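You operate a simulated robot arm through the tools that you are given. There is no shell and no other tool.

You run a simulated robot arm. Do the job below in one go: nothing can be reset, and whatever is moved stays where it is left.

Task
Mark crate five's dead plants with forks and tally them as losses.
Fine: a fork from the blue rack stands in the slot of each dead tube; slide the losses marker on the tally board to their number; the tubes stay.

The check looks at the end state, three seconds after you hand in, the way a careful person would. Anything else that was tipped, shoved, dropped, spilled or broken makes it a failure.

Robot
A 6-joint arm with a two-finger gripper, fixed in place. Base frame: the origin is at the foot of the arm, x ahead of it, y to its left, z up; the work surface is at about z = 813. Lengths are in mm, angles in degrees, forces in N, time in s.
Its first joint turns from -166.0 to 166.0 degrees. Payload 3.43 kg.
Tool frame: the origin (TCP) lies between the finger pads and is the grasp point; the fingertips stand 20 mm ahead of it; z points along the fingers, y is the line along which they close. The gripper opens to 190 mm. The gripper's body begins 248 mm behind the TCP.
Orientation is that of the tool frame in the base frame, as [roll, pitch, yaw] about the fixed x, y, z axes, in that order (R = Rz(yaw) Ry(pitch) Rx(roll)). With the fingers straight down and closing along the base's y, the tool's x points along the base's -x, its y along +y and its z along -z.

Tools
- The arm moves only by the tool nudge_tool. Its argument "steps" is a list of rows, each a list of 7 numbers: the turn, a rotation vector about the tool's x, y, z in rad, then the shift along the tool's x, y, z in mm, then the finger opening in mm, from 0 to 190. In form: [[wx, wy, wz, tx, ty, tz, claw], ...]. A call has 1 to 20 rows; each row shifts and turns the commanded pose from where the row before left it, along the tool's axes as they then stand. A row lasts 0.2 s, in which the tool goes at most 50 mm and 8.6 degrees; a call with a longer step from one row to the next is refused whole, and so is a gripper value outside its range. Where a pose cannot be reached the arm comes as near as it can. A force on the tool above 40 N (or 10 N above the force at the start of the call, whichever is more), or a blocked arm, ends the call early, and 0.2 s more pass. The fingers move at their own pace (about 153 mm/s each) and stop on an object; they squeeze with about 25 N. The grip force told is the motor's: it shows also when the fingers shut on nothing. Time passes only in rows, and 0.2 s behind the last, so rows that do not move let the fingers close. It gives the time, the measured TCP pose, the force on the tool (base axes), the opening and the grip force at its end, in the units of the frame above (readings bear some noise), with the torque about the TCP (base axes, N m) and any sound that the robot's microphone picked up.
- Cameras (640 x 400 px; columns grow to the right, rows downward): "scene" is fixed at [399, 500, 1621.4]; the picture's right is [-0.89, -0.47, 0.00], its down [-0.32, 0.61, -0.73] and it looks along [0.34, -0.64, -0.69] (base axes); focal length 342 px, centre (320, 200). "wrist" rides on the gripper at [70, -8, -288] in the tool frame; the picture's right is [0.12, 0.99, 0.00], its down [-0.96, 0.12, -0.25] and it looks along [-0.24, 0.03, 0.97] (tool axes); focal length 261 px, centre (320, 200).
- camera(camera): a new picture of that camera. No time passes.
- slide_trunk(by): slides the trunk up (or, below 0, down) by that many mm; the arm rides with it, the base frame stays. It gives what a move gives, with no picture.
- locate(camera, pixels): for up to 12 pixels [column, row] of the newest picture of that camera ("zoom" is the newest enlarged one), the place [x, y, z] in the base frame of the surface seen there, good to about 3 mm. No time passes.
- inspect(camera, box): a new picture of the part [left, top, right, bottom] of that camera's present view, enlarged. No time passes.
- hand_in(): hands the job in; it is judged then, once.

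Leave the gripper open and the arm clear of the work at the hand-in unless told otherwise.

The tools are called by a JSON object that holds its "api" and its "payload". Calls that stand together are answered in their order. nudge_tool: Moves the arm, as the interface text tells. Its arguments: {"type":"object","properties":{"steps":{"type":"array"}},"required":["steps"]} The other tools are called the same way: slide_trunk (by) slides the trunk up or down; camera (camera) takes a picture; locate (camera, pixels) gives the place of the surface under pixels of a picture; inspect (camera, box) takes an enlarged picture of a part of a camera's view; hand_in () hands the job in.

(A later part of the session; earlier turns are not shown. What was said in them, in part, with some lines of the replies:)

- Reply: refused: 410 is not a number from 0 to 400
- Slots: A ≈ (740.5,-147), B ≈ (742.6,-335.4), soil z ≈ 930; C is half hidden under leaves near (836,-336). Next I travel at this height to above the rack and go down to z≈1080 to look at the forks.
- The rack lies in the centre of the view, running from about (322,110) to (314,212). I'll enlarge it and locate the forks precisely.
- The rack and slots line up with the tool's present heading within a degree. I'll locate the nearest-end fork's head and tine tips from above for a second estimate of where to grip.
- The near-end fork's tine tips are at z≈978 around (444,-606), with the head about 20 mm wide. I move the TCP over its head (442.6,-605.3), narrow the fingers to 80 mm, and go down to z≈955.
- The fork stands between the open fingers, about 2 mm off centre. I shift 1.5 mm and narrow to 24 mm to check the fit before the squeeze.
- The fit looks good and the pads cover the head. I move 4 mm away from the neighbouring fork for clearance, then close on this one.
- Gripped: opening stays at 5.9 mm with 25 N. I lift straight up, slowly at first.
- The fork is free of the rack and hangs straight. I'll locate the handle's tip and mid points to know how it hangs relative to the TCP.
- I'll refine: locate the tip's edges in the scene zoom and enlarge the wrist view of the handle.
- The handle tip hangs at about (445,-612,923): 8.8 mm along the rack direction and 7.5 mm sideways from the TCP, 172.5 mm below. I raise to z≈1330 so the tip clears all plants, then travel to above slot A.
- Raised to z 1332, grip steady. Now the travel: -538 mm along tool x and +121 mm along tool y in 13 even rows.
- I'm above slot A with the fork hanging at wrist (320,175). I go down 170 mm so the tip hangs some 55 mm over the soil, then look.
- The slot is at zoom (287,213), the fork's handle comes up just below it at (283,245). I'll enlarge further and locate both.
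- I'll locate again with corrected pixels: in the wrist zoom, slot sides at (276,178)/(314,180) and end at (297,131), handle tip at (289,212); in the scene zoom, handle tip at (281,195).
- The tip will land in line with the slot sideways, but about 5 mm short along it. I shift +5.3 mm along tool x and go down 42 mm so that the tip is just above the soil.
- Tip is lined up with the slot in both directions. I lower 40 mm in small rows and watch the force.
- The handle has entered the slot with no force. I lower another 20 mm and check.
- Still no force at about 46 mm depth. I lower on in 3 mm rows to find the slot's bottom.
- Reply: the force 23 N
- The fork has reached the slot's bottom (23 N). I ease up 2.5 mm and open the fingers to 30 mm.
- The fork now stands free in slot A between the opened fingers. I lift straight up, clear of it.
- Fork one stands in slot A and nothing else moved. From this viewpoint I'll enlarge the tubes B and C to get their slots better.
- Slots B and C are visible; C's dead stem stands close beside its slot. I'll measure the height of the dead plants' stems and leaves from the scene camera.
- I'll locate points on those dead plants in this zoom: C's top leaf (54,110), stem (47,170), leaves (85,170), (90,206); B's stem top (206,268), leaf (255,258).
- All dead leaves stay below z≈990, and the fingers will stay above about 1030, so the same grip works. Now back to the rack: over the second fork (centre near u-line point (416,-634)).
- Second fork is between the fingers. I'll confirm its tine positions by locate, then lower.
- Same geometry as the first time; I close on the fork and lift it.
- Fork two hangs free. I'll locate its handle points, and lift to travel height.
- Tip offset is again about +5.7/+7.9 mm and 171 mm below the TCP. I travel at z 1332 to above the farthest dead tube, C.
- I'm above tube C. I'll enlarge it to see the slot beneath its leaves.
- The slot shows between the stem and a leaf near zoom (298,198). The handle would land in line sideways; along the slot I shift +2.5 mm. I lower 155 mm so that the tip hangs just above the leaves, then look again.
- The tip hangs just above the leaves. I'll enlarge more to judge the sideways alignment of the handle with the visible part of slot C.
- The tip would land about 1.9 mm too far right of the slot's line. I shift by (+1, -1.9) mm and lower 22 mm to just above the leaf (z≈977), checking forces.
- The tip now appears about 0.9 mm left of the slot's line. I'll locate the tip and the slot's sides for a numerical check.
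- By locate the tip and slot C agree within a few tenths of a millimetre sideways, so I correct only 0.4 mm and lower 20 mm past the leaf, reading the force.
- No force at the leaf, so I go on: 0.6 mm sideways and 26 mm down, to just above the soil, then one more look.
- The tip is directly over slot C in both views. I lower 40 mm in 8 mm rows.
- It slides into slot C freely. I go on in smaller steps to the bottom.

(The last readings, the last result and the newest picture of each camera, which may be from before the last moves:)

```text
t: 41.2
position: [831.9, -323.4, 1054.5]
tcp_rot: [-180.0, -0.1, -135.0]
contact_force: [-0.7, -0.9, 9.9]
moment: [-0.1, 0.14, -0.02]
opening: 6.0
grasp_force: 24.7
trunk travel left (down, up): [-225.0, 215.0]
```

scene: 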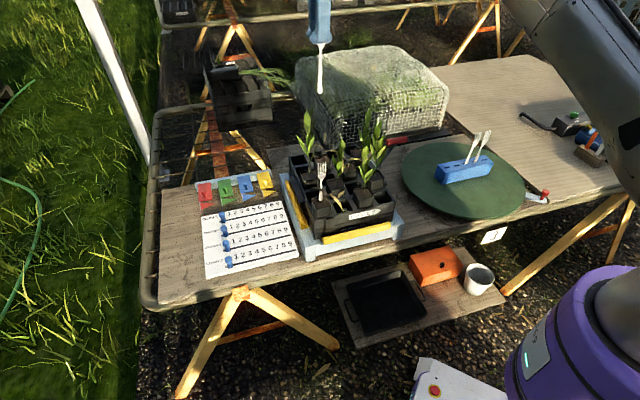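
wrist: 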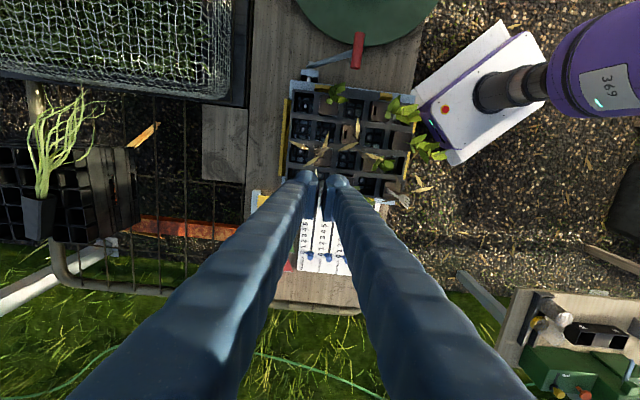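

10 N of force: the fork has bottomed in slot C. I ease up 1 mm and open to 24 mm.

{"api": "nudge_tool", "payload": {"steps": [[0, 0, 0, 0, 0, -1, 0], [0, 0, 0, 0, 0, 0, 8], [0, 0, 0, 0, 0, 0, 14], [0, 0, 0, 0, 0, 0, 24], [0, 0, 0, 0, 0, 0, 24]]}}

{"api": "inspect", "payload": {"camera": "scene", "box": [300, 100, 360, 180]}}

{"api": "inspect", "payload": {"camera": "wrist", "box": [270, 130, 370, 220]}}

```text
t: 42.4
position: [831.2, -323.4, 1053.9]
tcp_rot: [180.0, 0.0, -135.0]
contact_force: [0.5, -0.6, -0.2]
moment: [0.01, 0.0, -0.01]
opening: 23.9
grasp_force: 0.0
trunk travel left (down, up): [-225.0, 215.0]
```

```text
5.00 times, centred on (330, 140) of scene
```

zoom: 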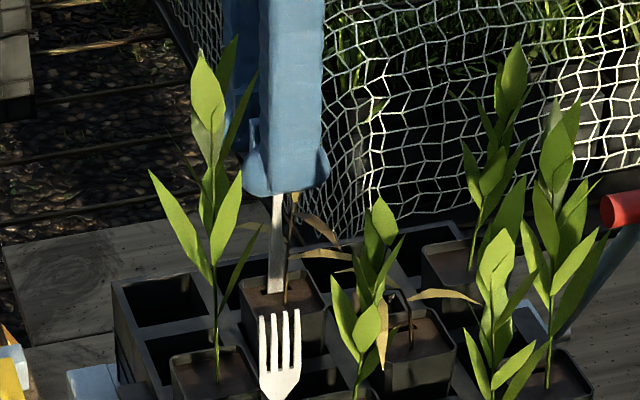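

```text
4.44 times, centred on (320, 175) of wrist
```

zoom: 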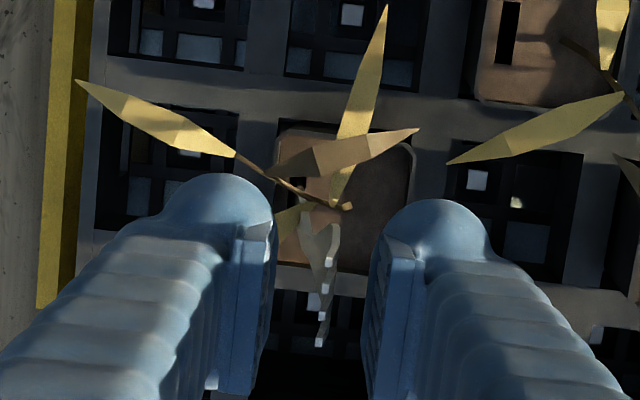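

The fork stands on its own in slot C. I lift straight up and check.

{"api": "nudge_tool", "payload": {"steps": [[0, 0, 0, 0, 0, -10, 26], [0, 0, 0, 0, 0, -30, 30], [0, 0, 0, 0, 0, -45, 30], [0, 0, 0, 0, 0, -50, 40], [0, 0, 0, 0, 0, -50, 40], [0, 0, 0, 0, 0, -50, 40], [0, 0, 0, 0, 0, 0, 40]]}}

{"api": "inspect", "payload": {"camera": "scene", "box": [290, 110, 390, 230]}}

{"api": "inspect", "payload": {"camera": "wrist", "box": [270, 80, 410, 220]}}

```text
t: 44.0
position: [832.0, -323.5, 1291.0]
tcp_rot: [179.8, 0.0, -135.0]
contact_force: [0.2, 1.0, -0.7]
moment: [-0.01, 0.05, -0.02]
opening: 39.8
grasp_force: 0.1
trunk travel left (down, up): [-225.0, 215.0]
```

```text
3.33 times, centred on (340, 170) of scene
```

zoom: 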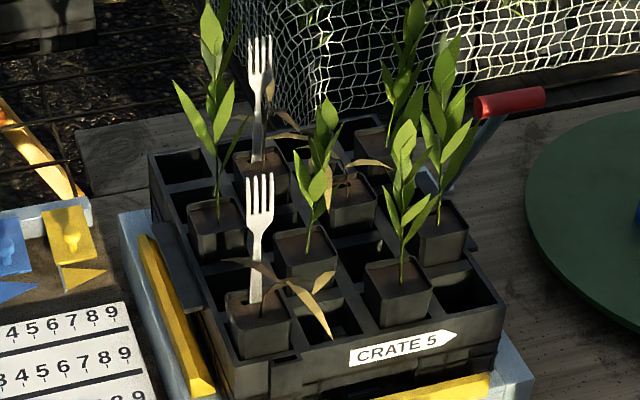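

```text
2.86 times, centred on (340, 150) of wrist
```

zoom: 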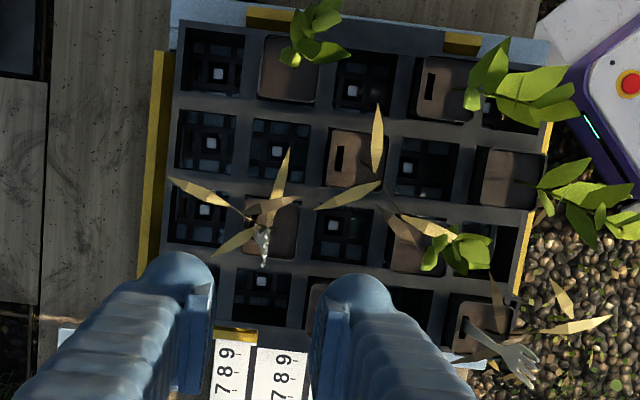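

Two forks stand (A and C). Back to the rack for the third fork (centre near (388,-661)).

{"api": "nudge_tool", "payload": {"steps": [[0, 0, 0, 24, 3.5, 0, 60], [0, 0, 0, 46, 6.4, 0, 60], [0, 0, 0, 46, 6.4, 0, 60], [0, 0, 0, 46, 6.4, 0, 60], [0, 0, 0, 46, 6.4, 0, 60], [0, 0, 0, 46, 6.4, 0, 60], [0, 0, 0, 46, 6.4, 0, 60], [0, 0, 0, 46, 6.4, 0, 60], [0, 0, 0, 46, 6.4, 0, 60], [0, 0, 0, 46, 6.4, 0, 60], [0, 0, 0, 46, 6.4, 0, 60], [0, 0, 0, 46, 6.4, 0, 60], [0, 0, 0, 17.6, 2.1, 0, 60], [0, 0, 0, 0, 0, 45, 60], [0, 0, 0, 0, 0, 45, 60], [0, 0, 0, 0, 0, 45, 60], [0, 0, 0, 0, 0, 45, 60], [0, 0, 0, 0, 0, 45, 60], [0, 0, 0, 0, 0, 35, 60], [0, 0, 0, 0, 0, 0, 60]]}}

{"api": "inspect", "payload": {"camera": "wrist", "box": [275, 130, 365, 220]}}

{"api": "locate", "payload": {"camera": "zoom", "pixels": [[335, 212], [332, 233], [328, 254], [324, 276]]}}

```text
t: 48.2
position: [389.9, -659.4, 1029.7]
tcp_rot: [-180.0, -0.1, -135.0]
contact_force: [0.1, 0.1, -0.3]
moment: [0.01, -0.03, 0.01]
opening: 60.0
grasp_force: 0.0
trunk travel left (down, up): [-225.0, 215.0]
```

```text
4.44 times, centred on (320, 175) of wrist
```

zoom: 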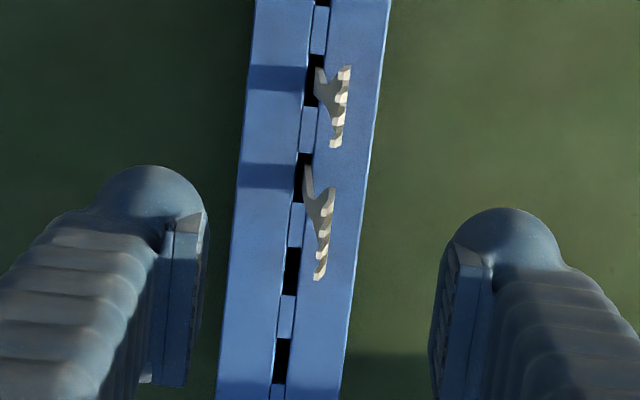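

```text
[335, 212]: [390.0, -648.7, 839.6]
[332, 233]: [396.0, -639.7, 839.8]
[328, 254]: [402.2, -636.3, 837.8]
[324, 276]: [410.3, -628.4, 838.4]
```

Third fork is nearly centred between the fingers, one millimetre left of where the second was. I lower 74 mm and narrow the fingers.

{"api": "nudge_tool", "payload": {"steps": [[0, 0, 0, -1, 0, 0, 60], [0, 0, 0, 0, 0, 37, 60], [0, 0, 0, 0, 0, 37, 60], [0, 0, 0, 0, 0, 0, 40], [0, 0, 0, 0, 0, 0, 24]]}}

{"api": "inspect", "payload": {"camera": "wrist", "box": [275, 130, 365, 220]}}

```text
t: 49.4
position: [391.6, -655.3, 957.5]
tcp_rot: [179.9, 0.1, -135.0]
contact_force: [-0.3, -0.4, 0.1]
moment: [-0.05, 0.03, -0.04]
opening: 23.8
grasp_force: 0.1
trunk travel left (down, up): [-225.0, 215.0]
```

```text
4.44 times, centred on (320, 175) of wrist
```

zoom: 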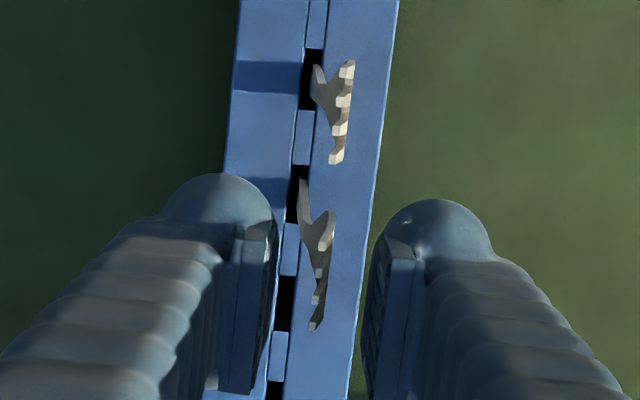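

Good fit. I close on it and lift.

{"api": "nudge_tool", "payload": {"steps": [[0, 0, 0, 0, 0, 0, 14], [0, 0, 0, 0, 0, 0, 8], [0, 0, 0, 0, 0, 0, 0], [0, 0, 0, 0, 0, 0, 0], [0, 0, 0, 0, 0, -10, 0], [0, 0, 0, 0, 0, -20, 0], [0, 0, 0, 0, 0, -30, 0], [0, 0, 0, 0, 0, -40, 0], [0, 0, 0, 0, 0, -40, 0], [0, 0, 0, 0, 0, 0, 0]]}}

{"api": "inspect", "payload": {"camera": "scene", "box": [460, 90, 510, 155]}}

```text
t: 51.6
position: [390.8, -658.5, 1093.5]
tcp_rot: [180.0, 0.0, -135.0]
contact_force: [0.0, 0.1, -0.5]
moment: [-0.02, -0.04, 0.01]
opening: 6.0
grasp_force: 24.9
trunk travel left (down, up): [-225.0, 215.0]
```

```text
6.15 times, centred on (485, 122) of scene
```

zoom: 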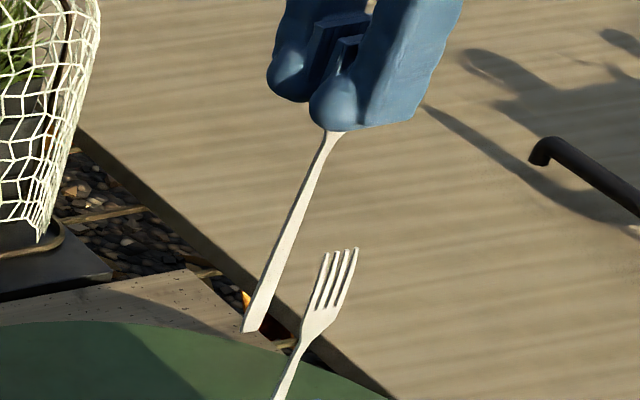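

Fork three hangs free. I'll locate its handle tip, then raise to travel height.

{"api": "locate", "payload": {"camera": "zoom", "pixels": [[246, 328], [251, 328], [256, 328], [255, 318], [265, 295], [280, 255], [300, 210], [318, 165], [330, 138]]}}

{"api": "nudge_tool", "payload": {"steps": [[0, 0, 0, 0, 0, -48, 0], [0, 0, 0, 0, 0, -48, 0], [0, 0, 0, 0, 0, -48, 0], [0, 0, 0, 0, 0, -48, 0], [0, 0, 0, 0, 0, -48, 0], [0, 0, 0, 0, 0, 0, 0]]}}

```text
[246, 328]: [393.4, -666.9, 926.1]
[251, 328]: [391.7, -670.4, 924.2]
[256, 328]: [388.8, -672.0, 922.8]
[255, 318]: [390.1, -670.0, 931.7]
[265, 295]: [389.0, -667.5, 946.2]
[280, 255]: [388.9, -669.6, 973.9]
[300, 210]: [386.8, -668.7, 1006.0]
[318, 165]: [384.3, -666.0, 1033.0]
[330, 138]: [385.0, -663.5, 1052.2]
```

```text
t: 53.0
position: [390.3, -658.3, 1337.4]
tcp_rot: [180.0, 0.1, -135.0]
contact_force: [0.0, 0.7, -1.5]
moment: [0.02, 0.0, 0.0]
opening: 5.9
grasp_force: 25.1
trunk travel left (down, up): [-225.0, 215.0]
```

I travel at z 1337 to above tube B, the middle dead plant.

{"api": "nudge_tool", "payload": {"steps": [[0, 0, 0, -24, 0, 0, 0], [0, 0, 0, -46, -1.2, 0, 0], [0, 0, 0, -46, -1.2, 0, 0], [0, 0, 0, -46, -1.2, 0, 0], [0, 0, 0, -46, -1.2, 0, 0], [0, 0, 0, -46, -1.2, 0, 0], [0, 0, 0, -46, -1.2, 0, 0], [0, 0, 0, -46, -1.2, 0, 0], [0, 0, 0, -46, -1.2, 0, 0], [0, 0, 0, -46, -1.2, 0, 0], [0, 0, 0, -25, -1.2, 0, 0], [0, 0, 0, -22, 0, 0, 0], [0, 0, 0, 0, 0, 0, 0]]}}

{"api": "inspect", "payload": {"camera": "wrist", "box": [260, 100, 380, 210]}}

{"api": "inspect", "payload": {"camera": "wrist", "box": [295, 130, 345, 185]}}

```text
t: 55.8
position: [744.6, -322.1, 1336.4]
tcp_rot: [-180.0, 0.0, -135.0]
contact_force: [0.3, 0.6, -0.1]
moment: [-0.03, -0.04, 0.02]
opening: 6.0
grasp_force: 24.8
trunk travel left (down, up): [-225.0, 215.0]
```

```text
3.64 times, centred on (320, 155) of wrist
```

zoom: 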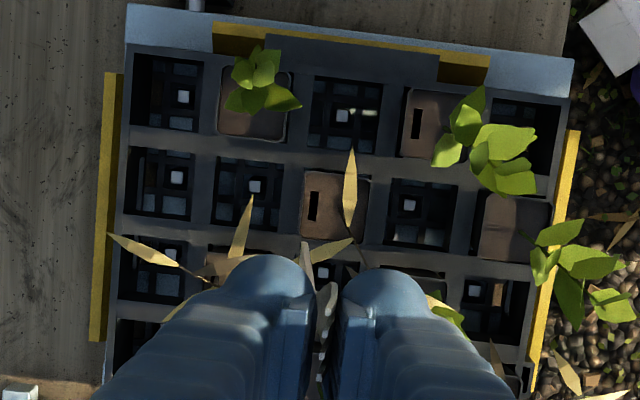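

```text
7.27 times, centred on (320, 158) of wrist
```

zoom: 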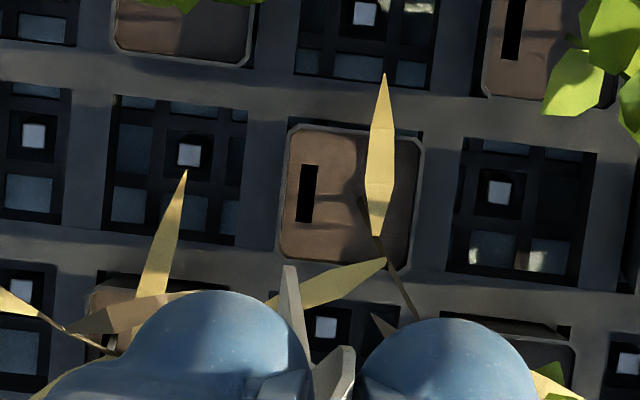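

Slot B is fully visible at zoom (306,194). By perspective the tip would land about 2.4 mm short and 2.5 mm left, so I correct by (+2, +2.4) and lower 155 mm.

{"api": "nudge_tool", "payload": {"steps": [[0, 0, 0, 2, 2.4, 35, 0], [0, 0, 0, 0, 0, 40, 0], [0, 0, 0, 0, 0, 40, 0], [0, 0, 0, 0, 0, 40, 0], [0, 0, 0, 0, 0, 0, 0]]}}

{"api": "inspect", "payload": {"camera": "wrist", "box": [302, 150, 332, 180]}}

{"api": "inspect", "payload": {"camera": "wrist", "box": [260, 100, 380, 210]}}

{"api": "inspect", "payload": {"camera": "scene", "box": [315, 95, 395, 185]}}

```text
t: 57.0
position: [742.2, -321.2, 1181.7]
tcp_rot: [-180.0, 0.0, -135.0]
contact_force: [-0.4, -0.4, -0.3]
moment: [0.0, 0.01, 0.03]
opening: 6.1
grasp_force: 25.0
trunk travel left (down, up): [-225.0, 215.0]
```

```text
13.33 times, centred on (317, 165) of wrist
```

zoom: 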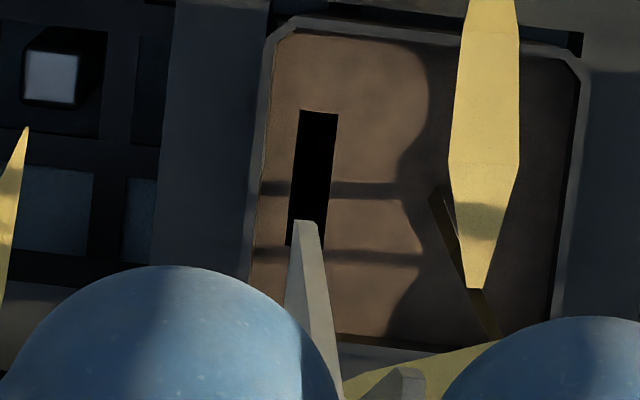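

```text
3.64 times, centred on (320, 155) of wrist
```

zoom: 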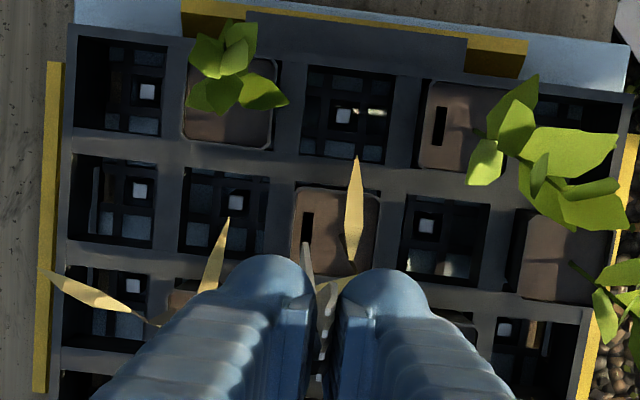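

```text
4.44 times, centred on (355, 140) of scene
```

zoom: 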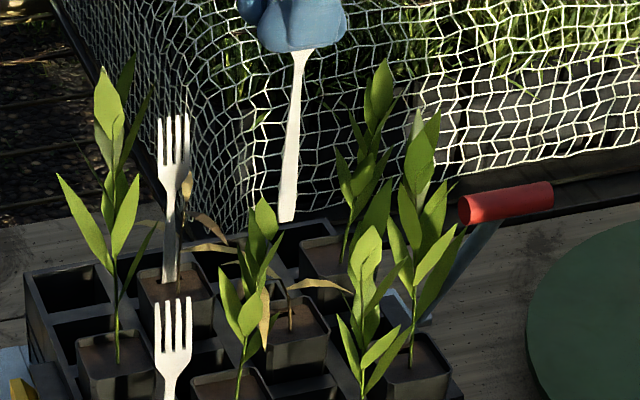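

Sideways the tip is dead on; along the slot it needs about 2 mm. I shift +2 and lower 60 mm, then check again.

{"api": "nudge_tool", "payload": {"steps": [[0, 0, 0, 2, 0, 20, 0], [0, 0, 0, 0, 0, 20, 0], [0, 0, 0, 0, 0, 20, 0], [0, 0, 0, 0, 0, 0, 0]]}}

{"api": "inspect", "payload": {"camera": "wrist", "box": [302, 150, 332, 180]}}

{"api": "inspect", "payload": {"camera": "scene", "box": [325, 115, 385, 185]}}

```text
t: 58.0
position: [739.5, -322.4, 1120.5]
tcp_rot: [-180.0, 0.1, -135.0]
contact_force: [0.6, -0.1, -1.1]
moment: [0.03, 0.0, 0.04]
opening: 5.9
grasp_force: 24.6
trunk travel left (down, up): [-225.0, 215.0]
```

```text
13.33 times, centred on (317, 165) of wrist
```

zoom: 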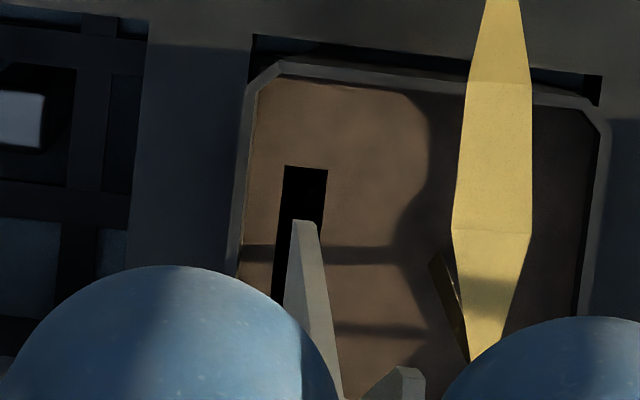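

```text
5.71 times, centred on (355, 150) of scene
```

zoom: 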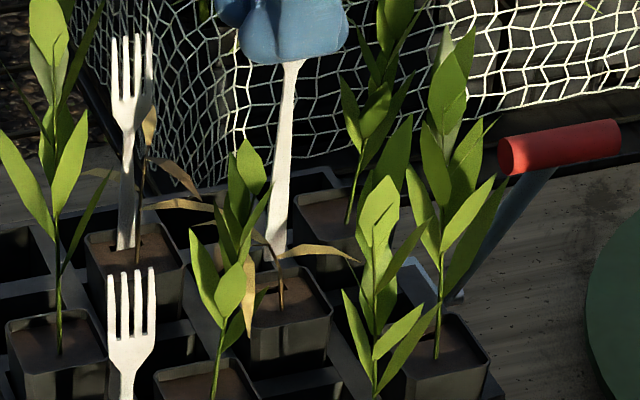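

Nearly centred; I nudge 0.5 mm left and lower 44 mm into slot B.

{"api": "nudge_tool", "payload": {"steps": [[0, 0, 0, 0.5, -0.5, 4, 0], [0, 0, 0, 0, 0, 6, 0], [0, 0, 0, 0, 0, 6, 0], [0, 0, 0, 0, 0, 6, 0], [0, 0, 0, 0, 0, 7, 0], [0, 0, 0, 0, 0, 7, 0], [0, 0, 0, 0, 0, 8, 0]]}}

{"api": "inspect", "payload": {"camera": "wrist", "box": [302, 150, 332, 180]}}

{"api": "inspect", "payload": {"camera": "scene", "box": [325, 115, 385, 185]}}

```text
t: 59.6
position: [738.9, -325.5, 1076.6]
tcp_rot: [180.0, -0.1, -135.0]
contact_force: [0.5, -0.2, -0.2]
moment: [0.04, -0.01, -0.01]
opening: 6.0
grasp_force: 24.8
trunk travel left (down, up): [-225.0, 215.0]
```

```text
13.33 times, centred on (317, 165) of wrist
```

zoom: 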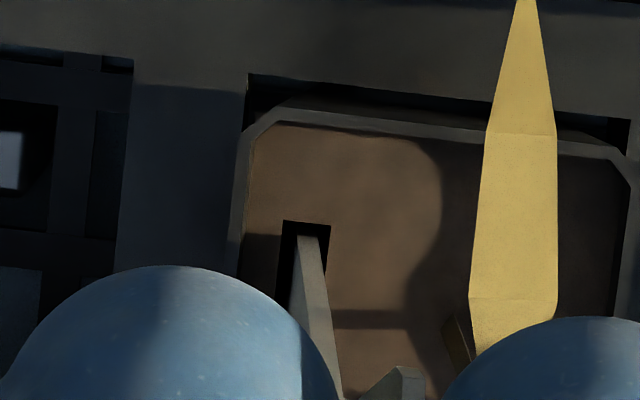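

```text
5.71 times, centred on (355, 150) of scene
```

zoom: 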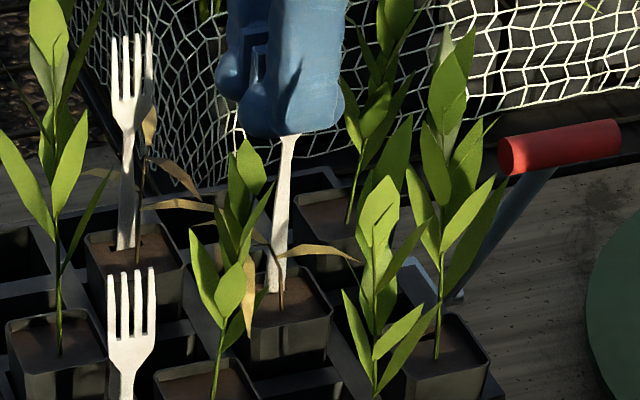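

The handle is inside slot B without force. I continue in small steps to the bottom.

{"api": "nudge_tool", "payload": {"steps": [[0, 0, 0, 0, 0, 5, 0], [0, 0, 0, 0, 0, 5, 0], [0, 0, 0, 0, 0, 5, 0]]}}

{"api": "nudge_tool", "payload": {"steps": [[0, 0, 0, 0, 0, 3, 0], [0, 0, 0, 0, 0, 3, 0], [0, 0, 0, 0, 0, 2, 0]]}}

```text
t: 60.4
position: [738.9, -324.2, 1061.4]
tcp_rot: [179.9, 0.0, -135.0]
contact_force: [0.4, -0.4, -0.5]
moment: [-0.05, -0.03, -0.01]
opening: 6.0
grasp_force: 24.9
trunk travel left (down, up): [-225.0, 215.0]
```

```text
t: 61.2
position: [739.4, -322.9, 1055.4]
tcp_rot: [-179.9, 0.0, -134.9]
contact_force: [-1.7, 0.7, 15.6]
moment: [-0.13, 0.21, 0.0]
opening: 5.5
grasp_force: 24.7
trunk travel left (down, up): [-225.0, 215.0]
```

Contact at the bottom (16 N). I ease up 1.5 mm and open to 24 mm.

{"api": "nudge_tool", "payload": {"steps": [[0, 0, 0, 0, 0, -1.5, 0], [0, 0, 0, 0, 0, 0, 8], [0, 0, 0, 0, 0, 0, 14], [0, 0, 0, 0, 0, 0, 24], [0, 0, 0, 0, 0, 0, 24]]}}

{"api": "inspect", "payload": {"camera": "wrist", "box": [270, 130, 370, 220]}}

{"api": "inspect", "payload": {"camera": "scene", "box": [315, 105, 395, 185]}}

```text
t: 62.4
position: [739.5, -324.2, 1055.4]
tcp_rot: [180.0, 0.0, -135.0]
contact_force: [-0.5, 0.4, -0.9]
moment: [0.0, -0.02, 0.02]
opening: 23.9
grasp_force: 0.1
trunk travel left (down, up): [-225.0, 215.0]
```

```text
4.44 times, centred on (320, 175) of wrist
```

zoom: 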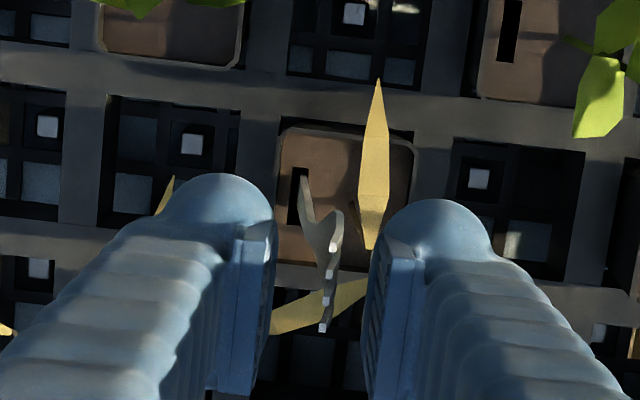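

```text
5.00 times, centred on (355, 145) of scene
```

zoom: 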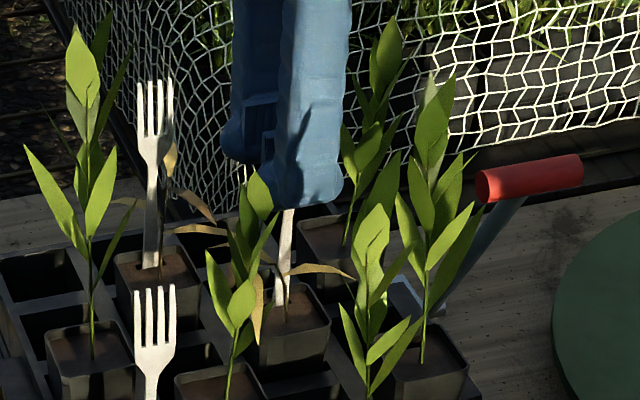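

The third fork stands free in slot B. I lift straight up and verify all three.

{"api": "nudge_tool", "payload": {"steps": [[0, 0, 0, 0, 0, -10, 26], [0, 0, 0, 0, 0, -30, 30], [0, 0, 0, 0, 0, -45, 30], [0, 0, 0, 0, 0, -50, 40], [0, 0, 0, 0, 0, -50, 40], [0, 0, 0, 0, 0, -50, 40], [0, 0, 0, 0, 0, 0, 40]]}}

{"api": "inspect", "payload": {"camera": "scene", "box": [290, 110, 390, 230]}}

{"api": "camera", "payload": {"camera": "wrist"}}

```text
t: 64.0
position: [739.0, -323.3, 1289.8]
tcp_rot: [179.8, 0.0, -135.0]
contact_force: [-0.1, 0.6, 0.0]
moment: [0.0, 0.01, -0.04]
opening: 40.1
grasp_force: 0.1
trunk travel left (down, up): [-225.0, 215.0]
```

```text
3.33 times, centred on (340, 170) of scene
```

zoom: 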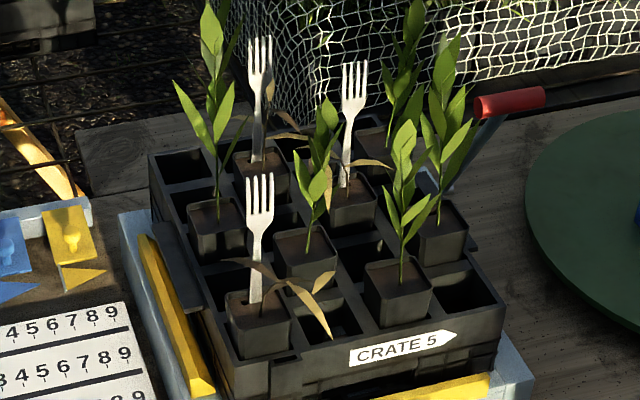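

```text
taken
```

wrist: 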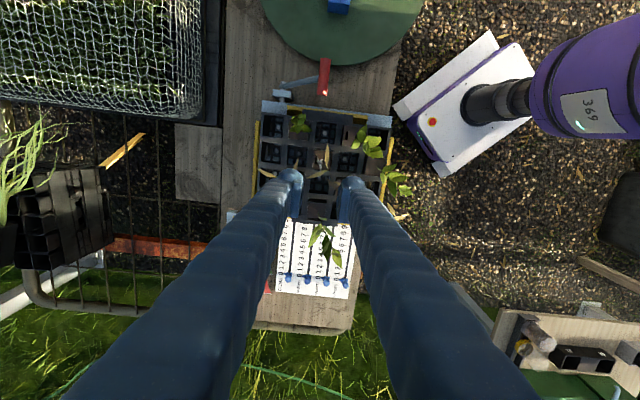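

All three forks stand in the dead tubes' slots. Now the tally: I travel over to the losses marker near (935,80), keeping high over the plants, and then turn the tool 90° so the fingers will straddle the peg along its track.

{"api": "nudge_tool", "payload": {"steps": [[0, 0, 0, -22, 7.5, 0, 40], [0, 0, 0, -42.4, 14.66, 0, 40], [0, 0, 0, -42.4, 14.66, 0, 40], [0, 0, 0, -42.4, 14.66, 0, 40], [0, 0, 0, -42.4, 14.66, 0, 40], [0, 0, 0, -42.4, 14.66, 0, 40], [0, 0, 0, -42.4, 14.66, 15, 40], [0, 0, 0, -42.4, 14.66, 15, 40], [0, 0, 0, -42.4, 14.66, 15, 40], [0, 0, 0, -42.4, 14.66, 15, 40], [0, 0, 0, -20.4, 7.2, 15, 60], [0, 0, 0, 0, 0, 15, 80], [0, 0, 0, 0, 0, 0, 80]]}}

{"api": "nudge_tool", "payload": {"steps": [[0, 0, 0.1428, 0, 0, 0, 80], [0, 0, 0.1428, 0, 0, 0, 80], [0, 0, 0.1428, 0, 0, 0, 80], [0, 0, 0.1428, 0, 0, 0, 80], [0, 0, 0.1428, 0, 0, 0, 80], [0, 0, 0.1428, 0, 0, 0, 80], [0, 0, 0.1428, 0, 0, 0, 80], [0, 0, 0.1428, 0, 0, 0, 80], [0, 0, 0.1428, 0, 0, 0, 80], [0, 0, 0.1428, 0, 0, 0, 80], [0, 0, 0.1428, 0, 0, 0, 80], [0, 0, 0, 0, 0, 0, 80]]}}

{"api": "camera", "payload": {"camera": "wrist"}}

{"api": "camera", "payload": {"camera": "scene"}}

```text
t: 66.8
position: [936.5, 79.4, 1197.2]
tcp_rot: [-180.0, 0.0, -134.9]
contact_force: [-0.5, -0.3, 0.4]
moment: [0.02, 0.0, -0.04]
opening: 80.0
grasp_force: 0.1
trunk travel left (down, up): [-225.0, 215.0]
```

```text
t: 69.4
position: [935.2, 82.0, 1199.0]
tcp_rot: [180.0, -0.1, 135.0]
contact_force: [-0.6, -0.4, -0.3]
moment: [0.03, -0.03, 0.0]
opening: 80.0
grasp_force: 0.1
trunk travel left (down, up): [-225.0, 215.0]
```

```text
taken
```

wrist: 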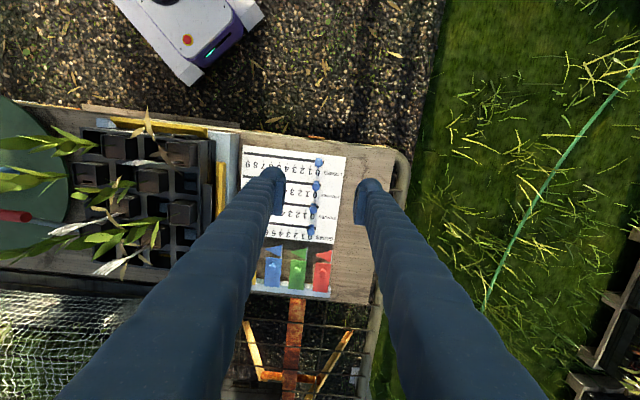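

```text
taken
```

scene: 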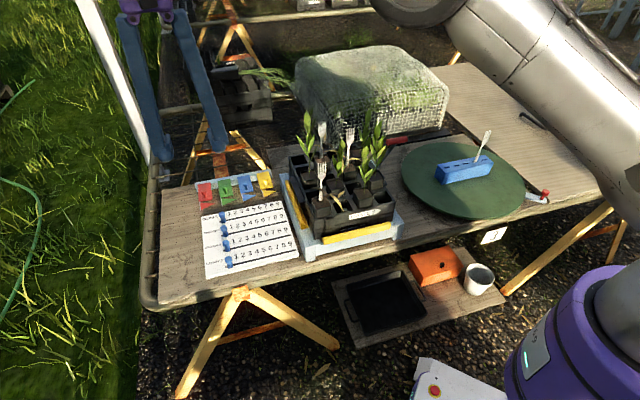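

The losses row is the topmost in this view; its marker is at wrist (319,161), between the fingers. I'll enlarge the board and locate the marker, track and ticks.

{"api": "inspect", "payload": {"camera": "wrist", "box": [235, 140, 355, 215]}}

{"api": "inspect", "payload": {"camera": "wrist", "box": [270, 145, 350, 195]}}

```text
5.33 times, centred on (295, 178) of wrist
```

zoom: 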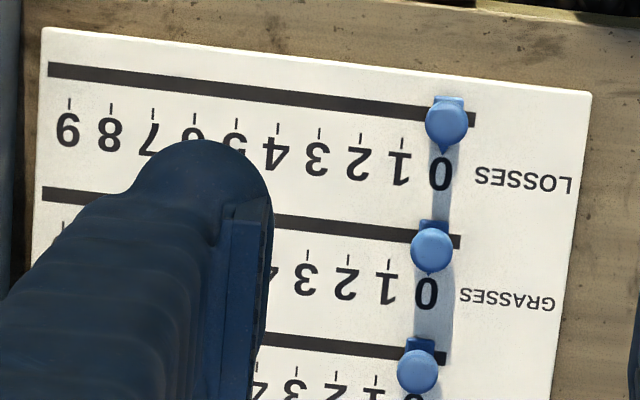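

```text
8.00 times, centred on (310, 170) of wrist
```

zoom: 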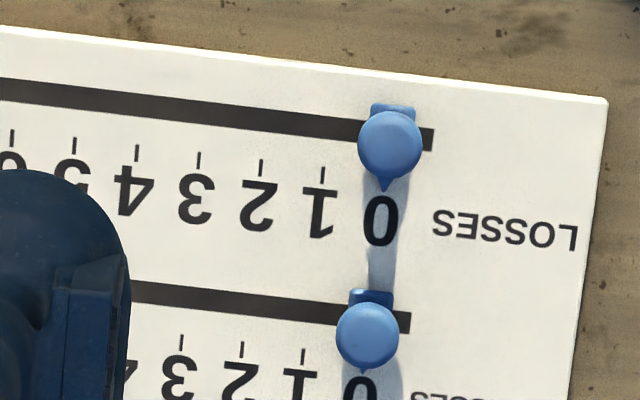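

The marker's pointer sits at 0. I'll locate the ticks 1–5, the pointer tip and the knob in this zoom picture.

{"api": "locate", "payload": {"camera": "zoom", "pixels": [[322, 173], [261, 167], [199, 160], [137, 153], [74, 145], [382, 220], [385, 188], [390, 140], [392, 108], [200, 107], [430, 140], [385, 195]]}}

```text
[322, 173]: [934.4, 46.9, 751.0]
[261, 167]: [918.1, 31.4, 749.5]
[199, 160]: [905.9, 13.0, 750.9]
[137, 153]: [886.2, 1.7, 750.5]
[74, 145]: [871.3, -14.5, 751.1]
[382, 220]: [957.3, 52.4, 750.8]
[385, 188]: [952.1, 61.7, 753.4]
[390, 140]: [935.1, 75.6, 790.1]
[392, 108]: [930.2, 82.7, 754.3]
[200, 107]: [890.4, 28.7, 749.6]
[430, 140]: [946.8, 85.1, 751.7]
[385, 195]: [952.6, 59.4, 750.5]
```

Ticks are 22.0 mm apart; tick 3 lies 66 mm along the track from the marker (0). I centre the fingers on the knob at (936.4,75.4) and go down to z≈880 first.

{"api": "nudge_tool", "payload": {"steps": [[0, 0, 0, -5.5, -3.8, 0, 80], [0, 0, 0, 0, 0, 40, 80], [0, 0, 0, 0, 0, 45, 80], [0, 0, 0, 0, 0, 45, 80], [0, 0, 0, 0, 0, 45, 80], [0, 0, 0, 0, 0, 45, 80], [0, 0, 0, 0, 0, 45, 80], [0, 0, 0, 0, 0, 45, 80], [0, 0, 0, 0, 0, 0, 80]]}}

{"api": "camera", "payload": {"camera": "wrist"}}

{"api": "camera", "payload": {"camera": "scene"}}

```text
t: 71.4
position: [933.9, 72.7, 890.4]
tcp_rot: [-180.0, 0.0, 135.1]
contact_force: [-0.2, 0.0, -0.5]
moment: [0.01, 0.0, 0.01]
opening: 80.0
grasp_force: 0.1
trunk travel left (down, up): [-225.0, 215.0]
```

```text
taken
```

wrist: 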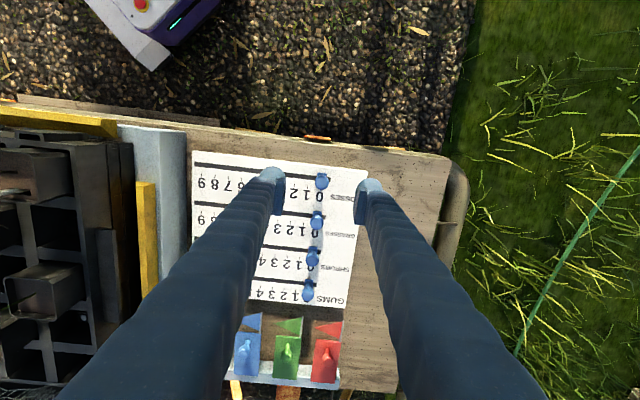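

```text
taken
```

scene: 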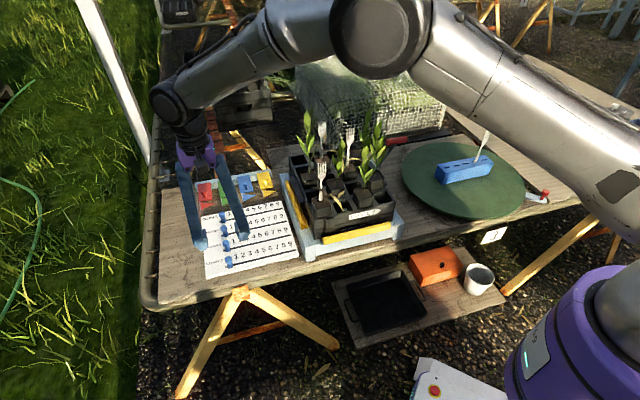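

The knob appears at wrist (321,181), nearly where the TCP axis meets that height (319.7,180). I'll enlarge to check before going lower.

{"api": "inspect", "payload": {"camera": "wrist", "box": [260, 155, 380, 225]}}

{"api": "inspect", "payload": {"camera": "scene", "box": [170, 140, 280, 275]}}

```text
5.33 times, centred on (320, 190) of wrist
```

zoom: 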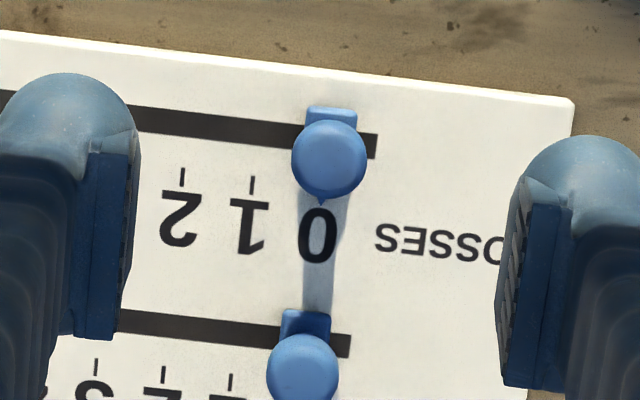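

```text
2.96 times, centred on (225, 208) of scene
```

zoom: 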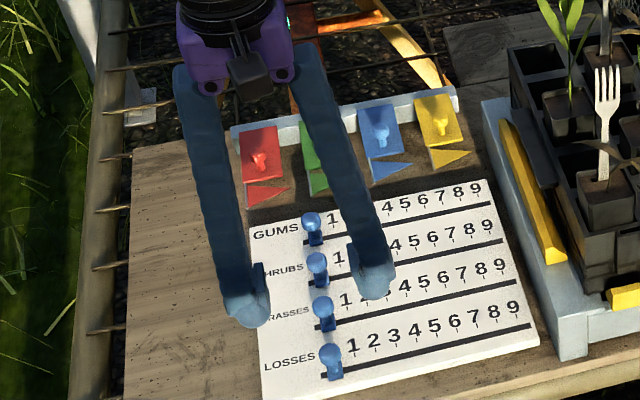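

Correction: 3.6 mm along the track and 2 mm across. I apply it and go down to z≈783, fingers still open.

{"api": "nudge_tool", "payload": {"steps": [[0, 0, 0, -2, 3.6, 0, 70], [0, 0, 0, 0, 0, 35, 70], [0, 0, 0, 0, 0, 35, 70], [0, 0, 0, 0, 0, 25, 70], [0, 0, 0, 0, 0, 12, 70], [0, 0, 0, 0, 0, 0, 70]]}}

{"api": "inspect", "payload": {"camera": "wrist", "box": [260, 155, 380, 235]}}

{"api": "inspect", "payload": {"camera": "scene", "box": [180, 190, 280, 285]}}

```text
t: 72.8
position: [940.1, 72.9, 782.6]
tcp_rot: [180.0, 0.0, 135.0]
contact_force: [-0.2, 0.0, 0.2]
moment: [0.02, -0.02, 0.0]
opening: 69.8
grasp_force: 0.0
trunk travel left (down, up): [-225.0, 215.0]
```

```text
5.00 times, centred on (320, 195) of wrist
```

zoom: 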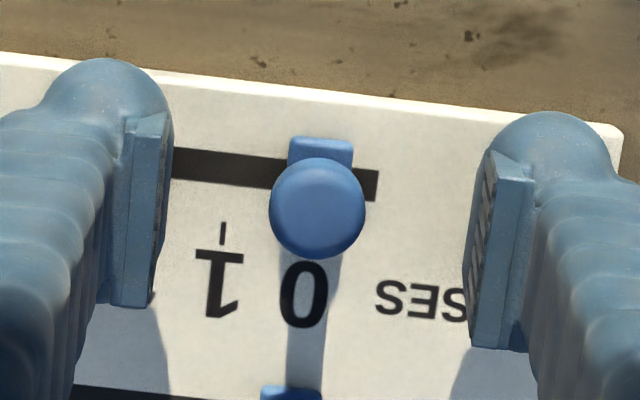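

```text
4.21 times, centred on (230, 238) of scene
```

zoom: 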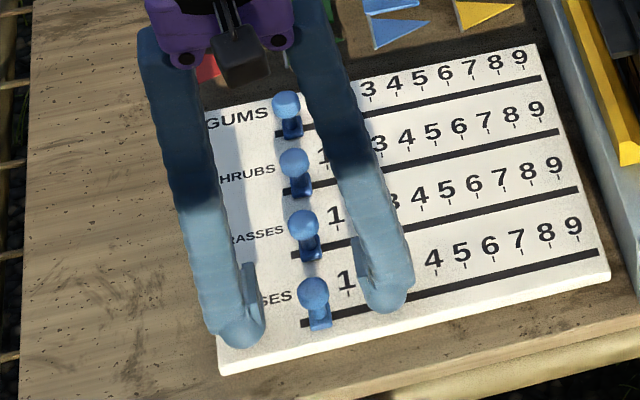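

The fingers straddle the knob evenly. I shift 3 mm to centre it on the pads and close.

{"api": "nudge_tool", "payload": {"steps": [[0, 0, 0, 3, 0, 0, 60], [0, 0, 0, 0, 0, 0, 44], [0, 0, 0, 0, 0, 0, 34], [0, 0, 0, 0, 0, 0, 28], [0, 0, 0, 0, 0, 0, 20], [0, 0, 0, 0, 0, 0, 14], [0, 0, 0, 0, 0, 0, 14]]}}

{"api": "inspect", "payload": {"camera": "wrist", "box": [260, 155, 380, 235]}}

```text
t: 74.4
position: [935.7, 74.9, 783.1]
tcp_rot: [-179.8, -0.1, 134.9]
contact_force: [-4.9, -5.3, -1.6]
moment: [-0.02, 0.01, -0.03]
opening: 19.3
grasp_force: 45.4
trunk travel left (down, up): [-225.0, 215.0]
```

```text
5.00 times, centred on (320, 195) of wrist
```

zoom: 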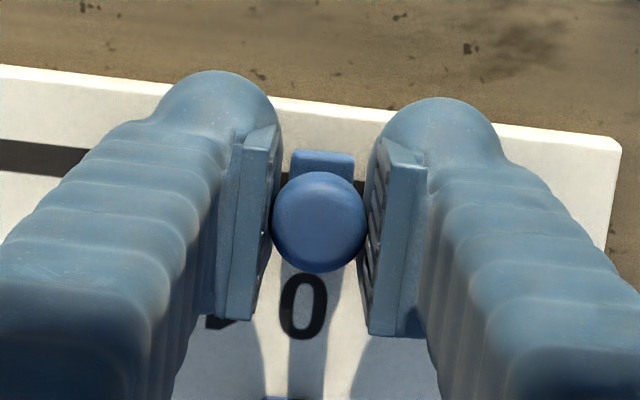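

Gripped: opening 19.3 mm with a small sideways pull (about 7 N along the track). I slide a first 12 mm along the track toward the higher numbers and check.

{"api": "nudge_tool", "payload": {"steps": [[0, 0, 0, 0, -4, 0, 14], [0, 0, 0, 0, -4, 0, 14], [0, 0, 0, 0, -4, 0, 14]]}}

{"api": "inspect", "payload": {"camera": "scene", "box": [180, 190, 280, 285]}}

{"api": "inspect", "payload": {"camera": "wrist", "box": [260, 155, 380, 235]}}

```text
t: 75.2
position: [928.6, 69.5, 781.7]
tcp_rot: [-180.0, 0.0, 135.0]
contact_force: [0.8, -0.8, -4.0]
moment: [0.05, 0.08, 0.0]
opening: 19.5
grasp_force: 44.9
trunk travel left (down, up): [-225.0, 215.0]
```

```text
4.21 times, centred on (230, 238) of scene
```

zoom: 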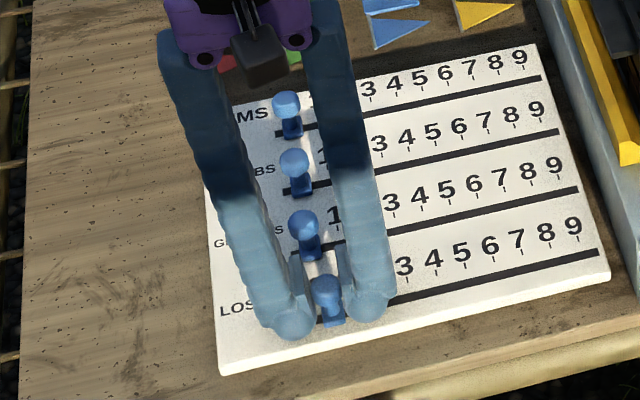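

```text
5.00 times, centred on (320, 195) of wrist
```

zoom: 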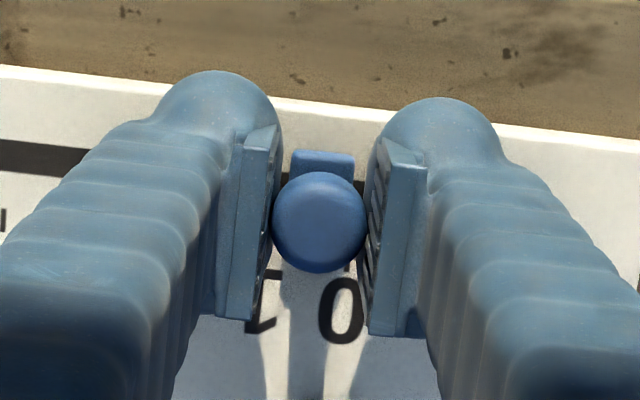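

The marker slides freely along with the fingers. I move a further 52 mm and look.

{"api": "nudge_tool", "payload": {"steps": [[0, 0, 0, 0, -8, 0, 14], [0, 0, 0, 0, -8, 0, 14], [0, 0, 0, 0, -8, 0, 14], [0, 0, 0, 0, -8, 0, 14], [0, 0, 0, 0, -8, 0, 14], [0, 0, 0, 0, -8, 0, 14], [0, 0, 0, 0, -4, 0, 14], [0, 0, 0, 0, 0, 0, 14]]}}

{"api": "inspect", "payload": {"camera": "scene", "box": [210, 220, 280, 275]}}

{"api": "inspect", "payload": {"camera": "wrist", "box": [260, 155, 380, 235]}}

```text
t: 77.0
position: [891.2, 31.5, 781.5]
tcp_rot: [180.0, -0.1, 134.9]
contact_force: [7.3, -7.9, 0.3]
moment: [-0.1, -0.12, -0.01]
opening: 19.1
grasp_force: 45.2
trunk travel left (down, up): [-225.0, 215.0]
```

```text
7.27 times, centred on (245, 248) of scene
```

zoom: 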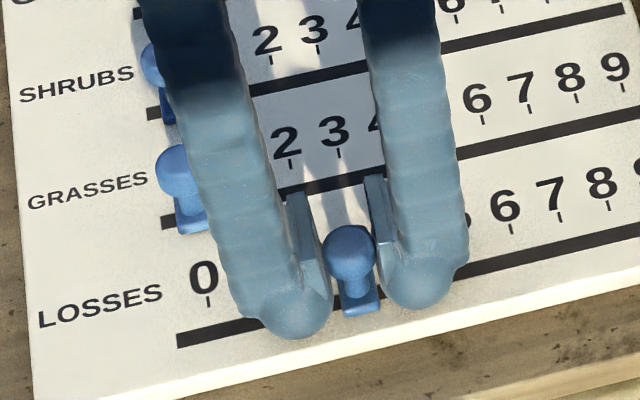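

```text
5.00 times, centred on (320, 195) of wrist
```

zoom: 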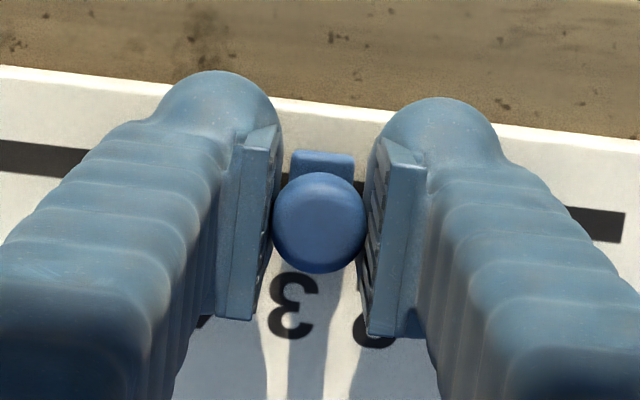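

The marker is about 2 mm short of 3 (digit 3 sits 10 zoom pixels further left than 0 did). I move 2.1 mm more, ease the side force by 1 mm, and open a little to check.

{"api": "nudge_tool", "payload": {"steps": [[0, 0, 0, 0, -2.1, 0, 14], [0, 0, 0, -0.7, 0, 0, 14], [0, 0, 0, 0, 0, 0, 14]]}}

{"api": "nudge_tool", "payload": {"steps": [[0, 0, 0, 0, 0, 0, 20], [0, 0, 0, 0, 0, 0, 24], [0, 0, 0, 0, 0, 0, 50], [0, 0, 0, 0, 0, 0, 70], [0, 0, 0, 0, 0, 0, 70]]}}

{"api": "inspect", "payload": {"camera": "wrist", "box": [260, 155, 380, 235]}}

{"api": "inspect", "payload": {"camera": "scene", "box": [210, 220, 280, 275]}}

```text
t: 77.8
position: [891.2, 29.6, 781.8]
tcp_rot: [180.0, -0.1, 135.0]
contact_force: [2.0, -3.7, 6.2]
moment: [0.05, 0.02, 0.0]
opening: 19.1
grasp_force: 44.8
trunk travel left (down, up): [-225.0, 215.0]
```

```text
t: 79.0
position: [891.4, 29.7, 780.8]
tcp_rot: [-180.0, 0.1, 135.1]
contact_force: [-0.2, -0.4, -0.8]
moment: [-0.02, 0.01, -0.02]
opening: 70.0
grasp_force: 0.0
trunk travel left (down, up): [-225.0, 215.0]
```

```text
5.00 times, centred on (320, 195) of wrist
```

zoom: 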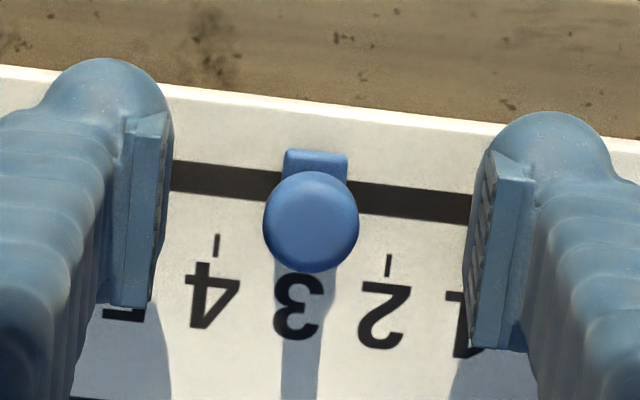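

```text
7.27 times, centred on (245, 248) of scene
```

zoom: 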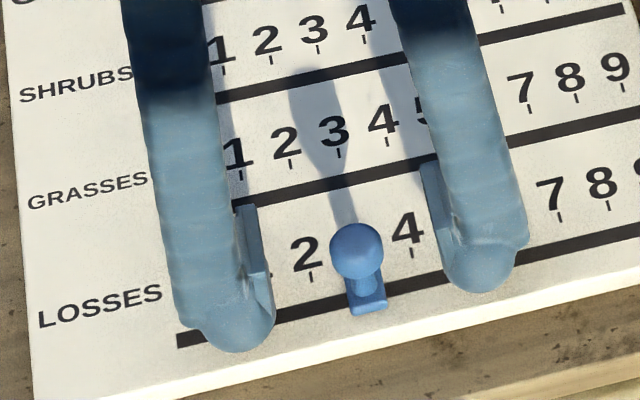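

The pointer now sits at 3 (ticks 4 and 2 at zoom x 216 and 389, marker midway). I lift straight up and verify with a clear view.

{"api": "nudge_tool", "payload": {"steps": [[0, 0, 0, 0, 0, -10, 70], [0, 0, 0, 0, 0, -30, 70], [0, 0, 0, 0, 0, -45, 70], [0, 0, 0, 0, 0, -50, 70], [0, 0, 0, 0, 0, -50, 70], [0, 0, 0, 0, 0, -50, 80], [0, 0, 0, 0, 0, -50, 80], [0, 0, 0, 0, 0, -50, 80], [0, 0, 0, 0, 0, 0, 80]]}}

{"api": "inspect", "payload": {"camera": "wrist", "box": [270, 140, 360, 200]}}

{"api": "inspect", "payload": {"camera": "scene", "box": [200, 190, 310, 285]}}

```text
t: 81.0
position: [891.3, 29.1, 1115.6]
tcp_rot: [-179.9, -0.1, 134.9]
contact_force: [0.1, 0.1, 0.7]
moment: [0.03, -0.01, 0.0]
opening: 80.1
grasp_force: 0.0
trunk travel left (down, up): [-225.0, 215.0]
```

```text
6.67 times, centred on (315, 170) of wrist
```

zoom: 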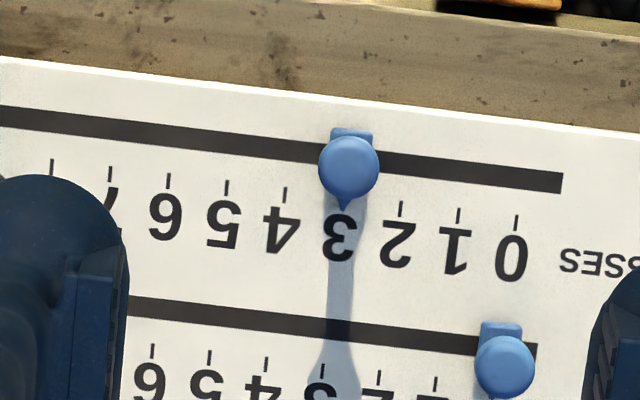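

```text
4.21 times, centred on (255, 238) of scene
```

zoom: 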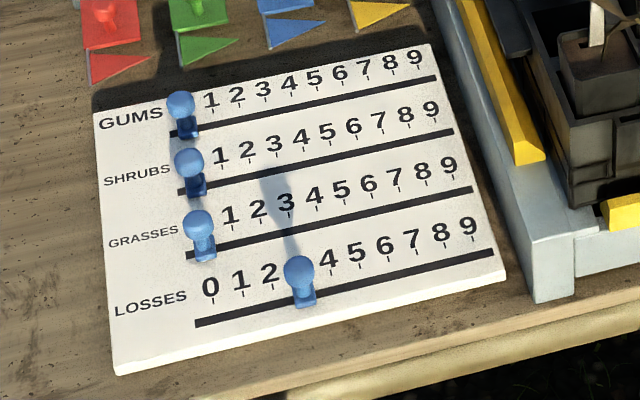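

The pointer stands on 3 in both views; the other markers are still at 0. I raise the arm and draw it back clear of the work, opening the gripper.

{"api": "nudge_tool", "payload": {"steps": [[0, 0, 0, 0, 0, -45, 80], [0, 0, 0, 0, 0, -45, 80], [0, 0, 0, 0, 0, -45, 80], [0, 0, 0, 0, 0, -40, 80], [0, 0, 0, 20, -20, 0, 80], [0, 0, 0, 30, -30, 0, 80], [0, 0, 0, 30, -30, 0, 80], [0, 0, 0, 30, -30, 0, 80], [0, 0, 0, 30, -30, 0, 80], [0, 0, 0, 30, -30, 0, 100], [0, 0, 0, 20, -20, 0, 120], [0, 0, 0, 0, 0, 0, 120]]}}

{"api": "camera", "payload": {"camera": "scene"}}

{"api": "camera", "payload": {"camera": "wrist"}}

{"api": "inspect", "payload": {"camera": "scene", "box": [290, 110, 390, 230]}}

```text
t: 83.6
position: [624.2, 29.4, 1290.9]
tcp_rot: [-179.9, -0.1, 135.1]
contact_force: [-0.1, 0.3, -0.3]
moment: [-0.01, 0.01, -0.02]
opening: 120.3
grasp_force: 0.1
trunk travel left (down, up): [-225.0, 215.0]
```

```text
taken
```

scene: 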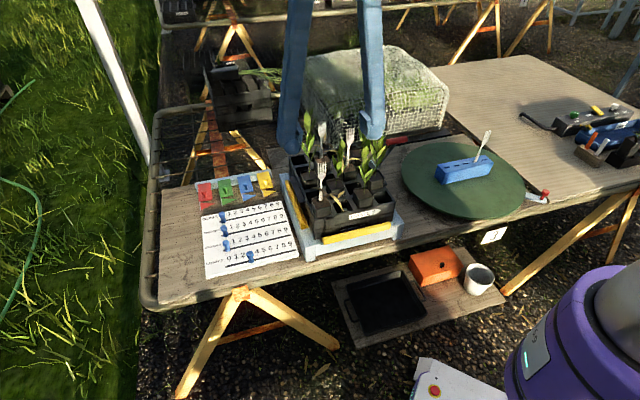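

```text
taken
```

wrist: 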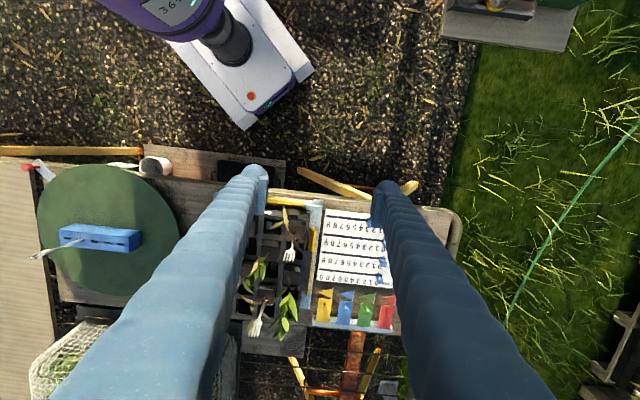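

```text
3.33 times, centred on (340, 170) of scene
```

zoom: 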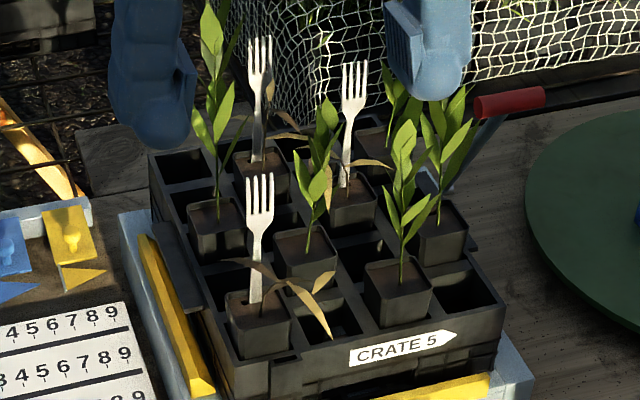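

Final view: three forks stand in the three dead tubes, and all tubes, the other markers, and the rack with its fourth fork are unmoved. The losses marker is on 3, the arm is clear and the gripper open. I hand in.

{"api": "hand_in", "payload": {}}

```text
The job is handed in.
```

The job is handed in; no result has come back yet. Crate five has three dead plants, and each now has a fork from the blue rack standing in its tube's slot. The losses marker is on 3.

- **Tubes:** all eight tubes stayed in place, and the five green plants look unchanged.
- **Rack:** the fourth fork is still in the blue rack.
- **Tally board:** the gums, shrubs and grasses markers are still at 0.
- **Arm:** it is drawn back and above the work, with the gripper open.

While I was placing the fork in the farthest dead tube, its handle passed very close to one of that plant's leaves. The force readings showed no contact.
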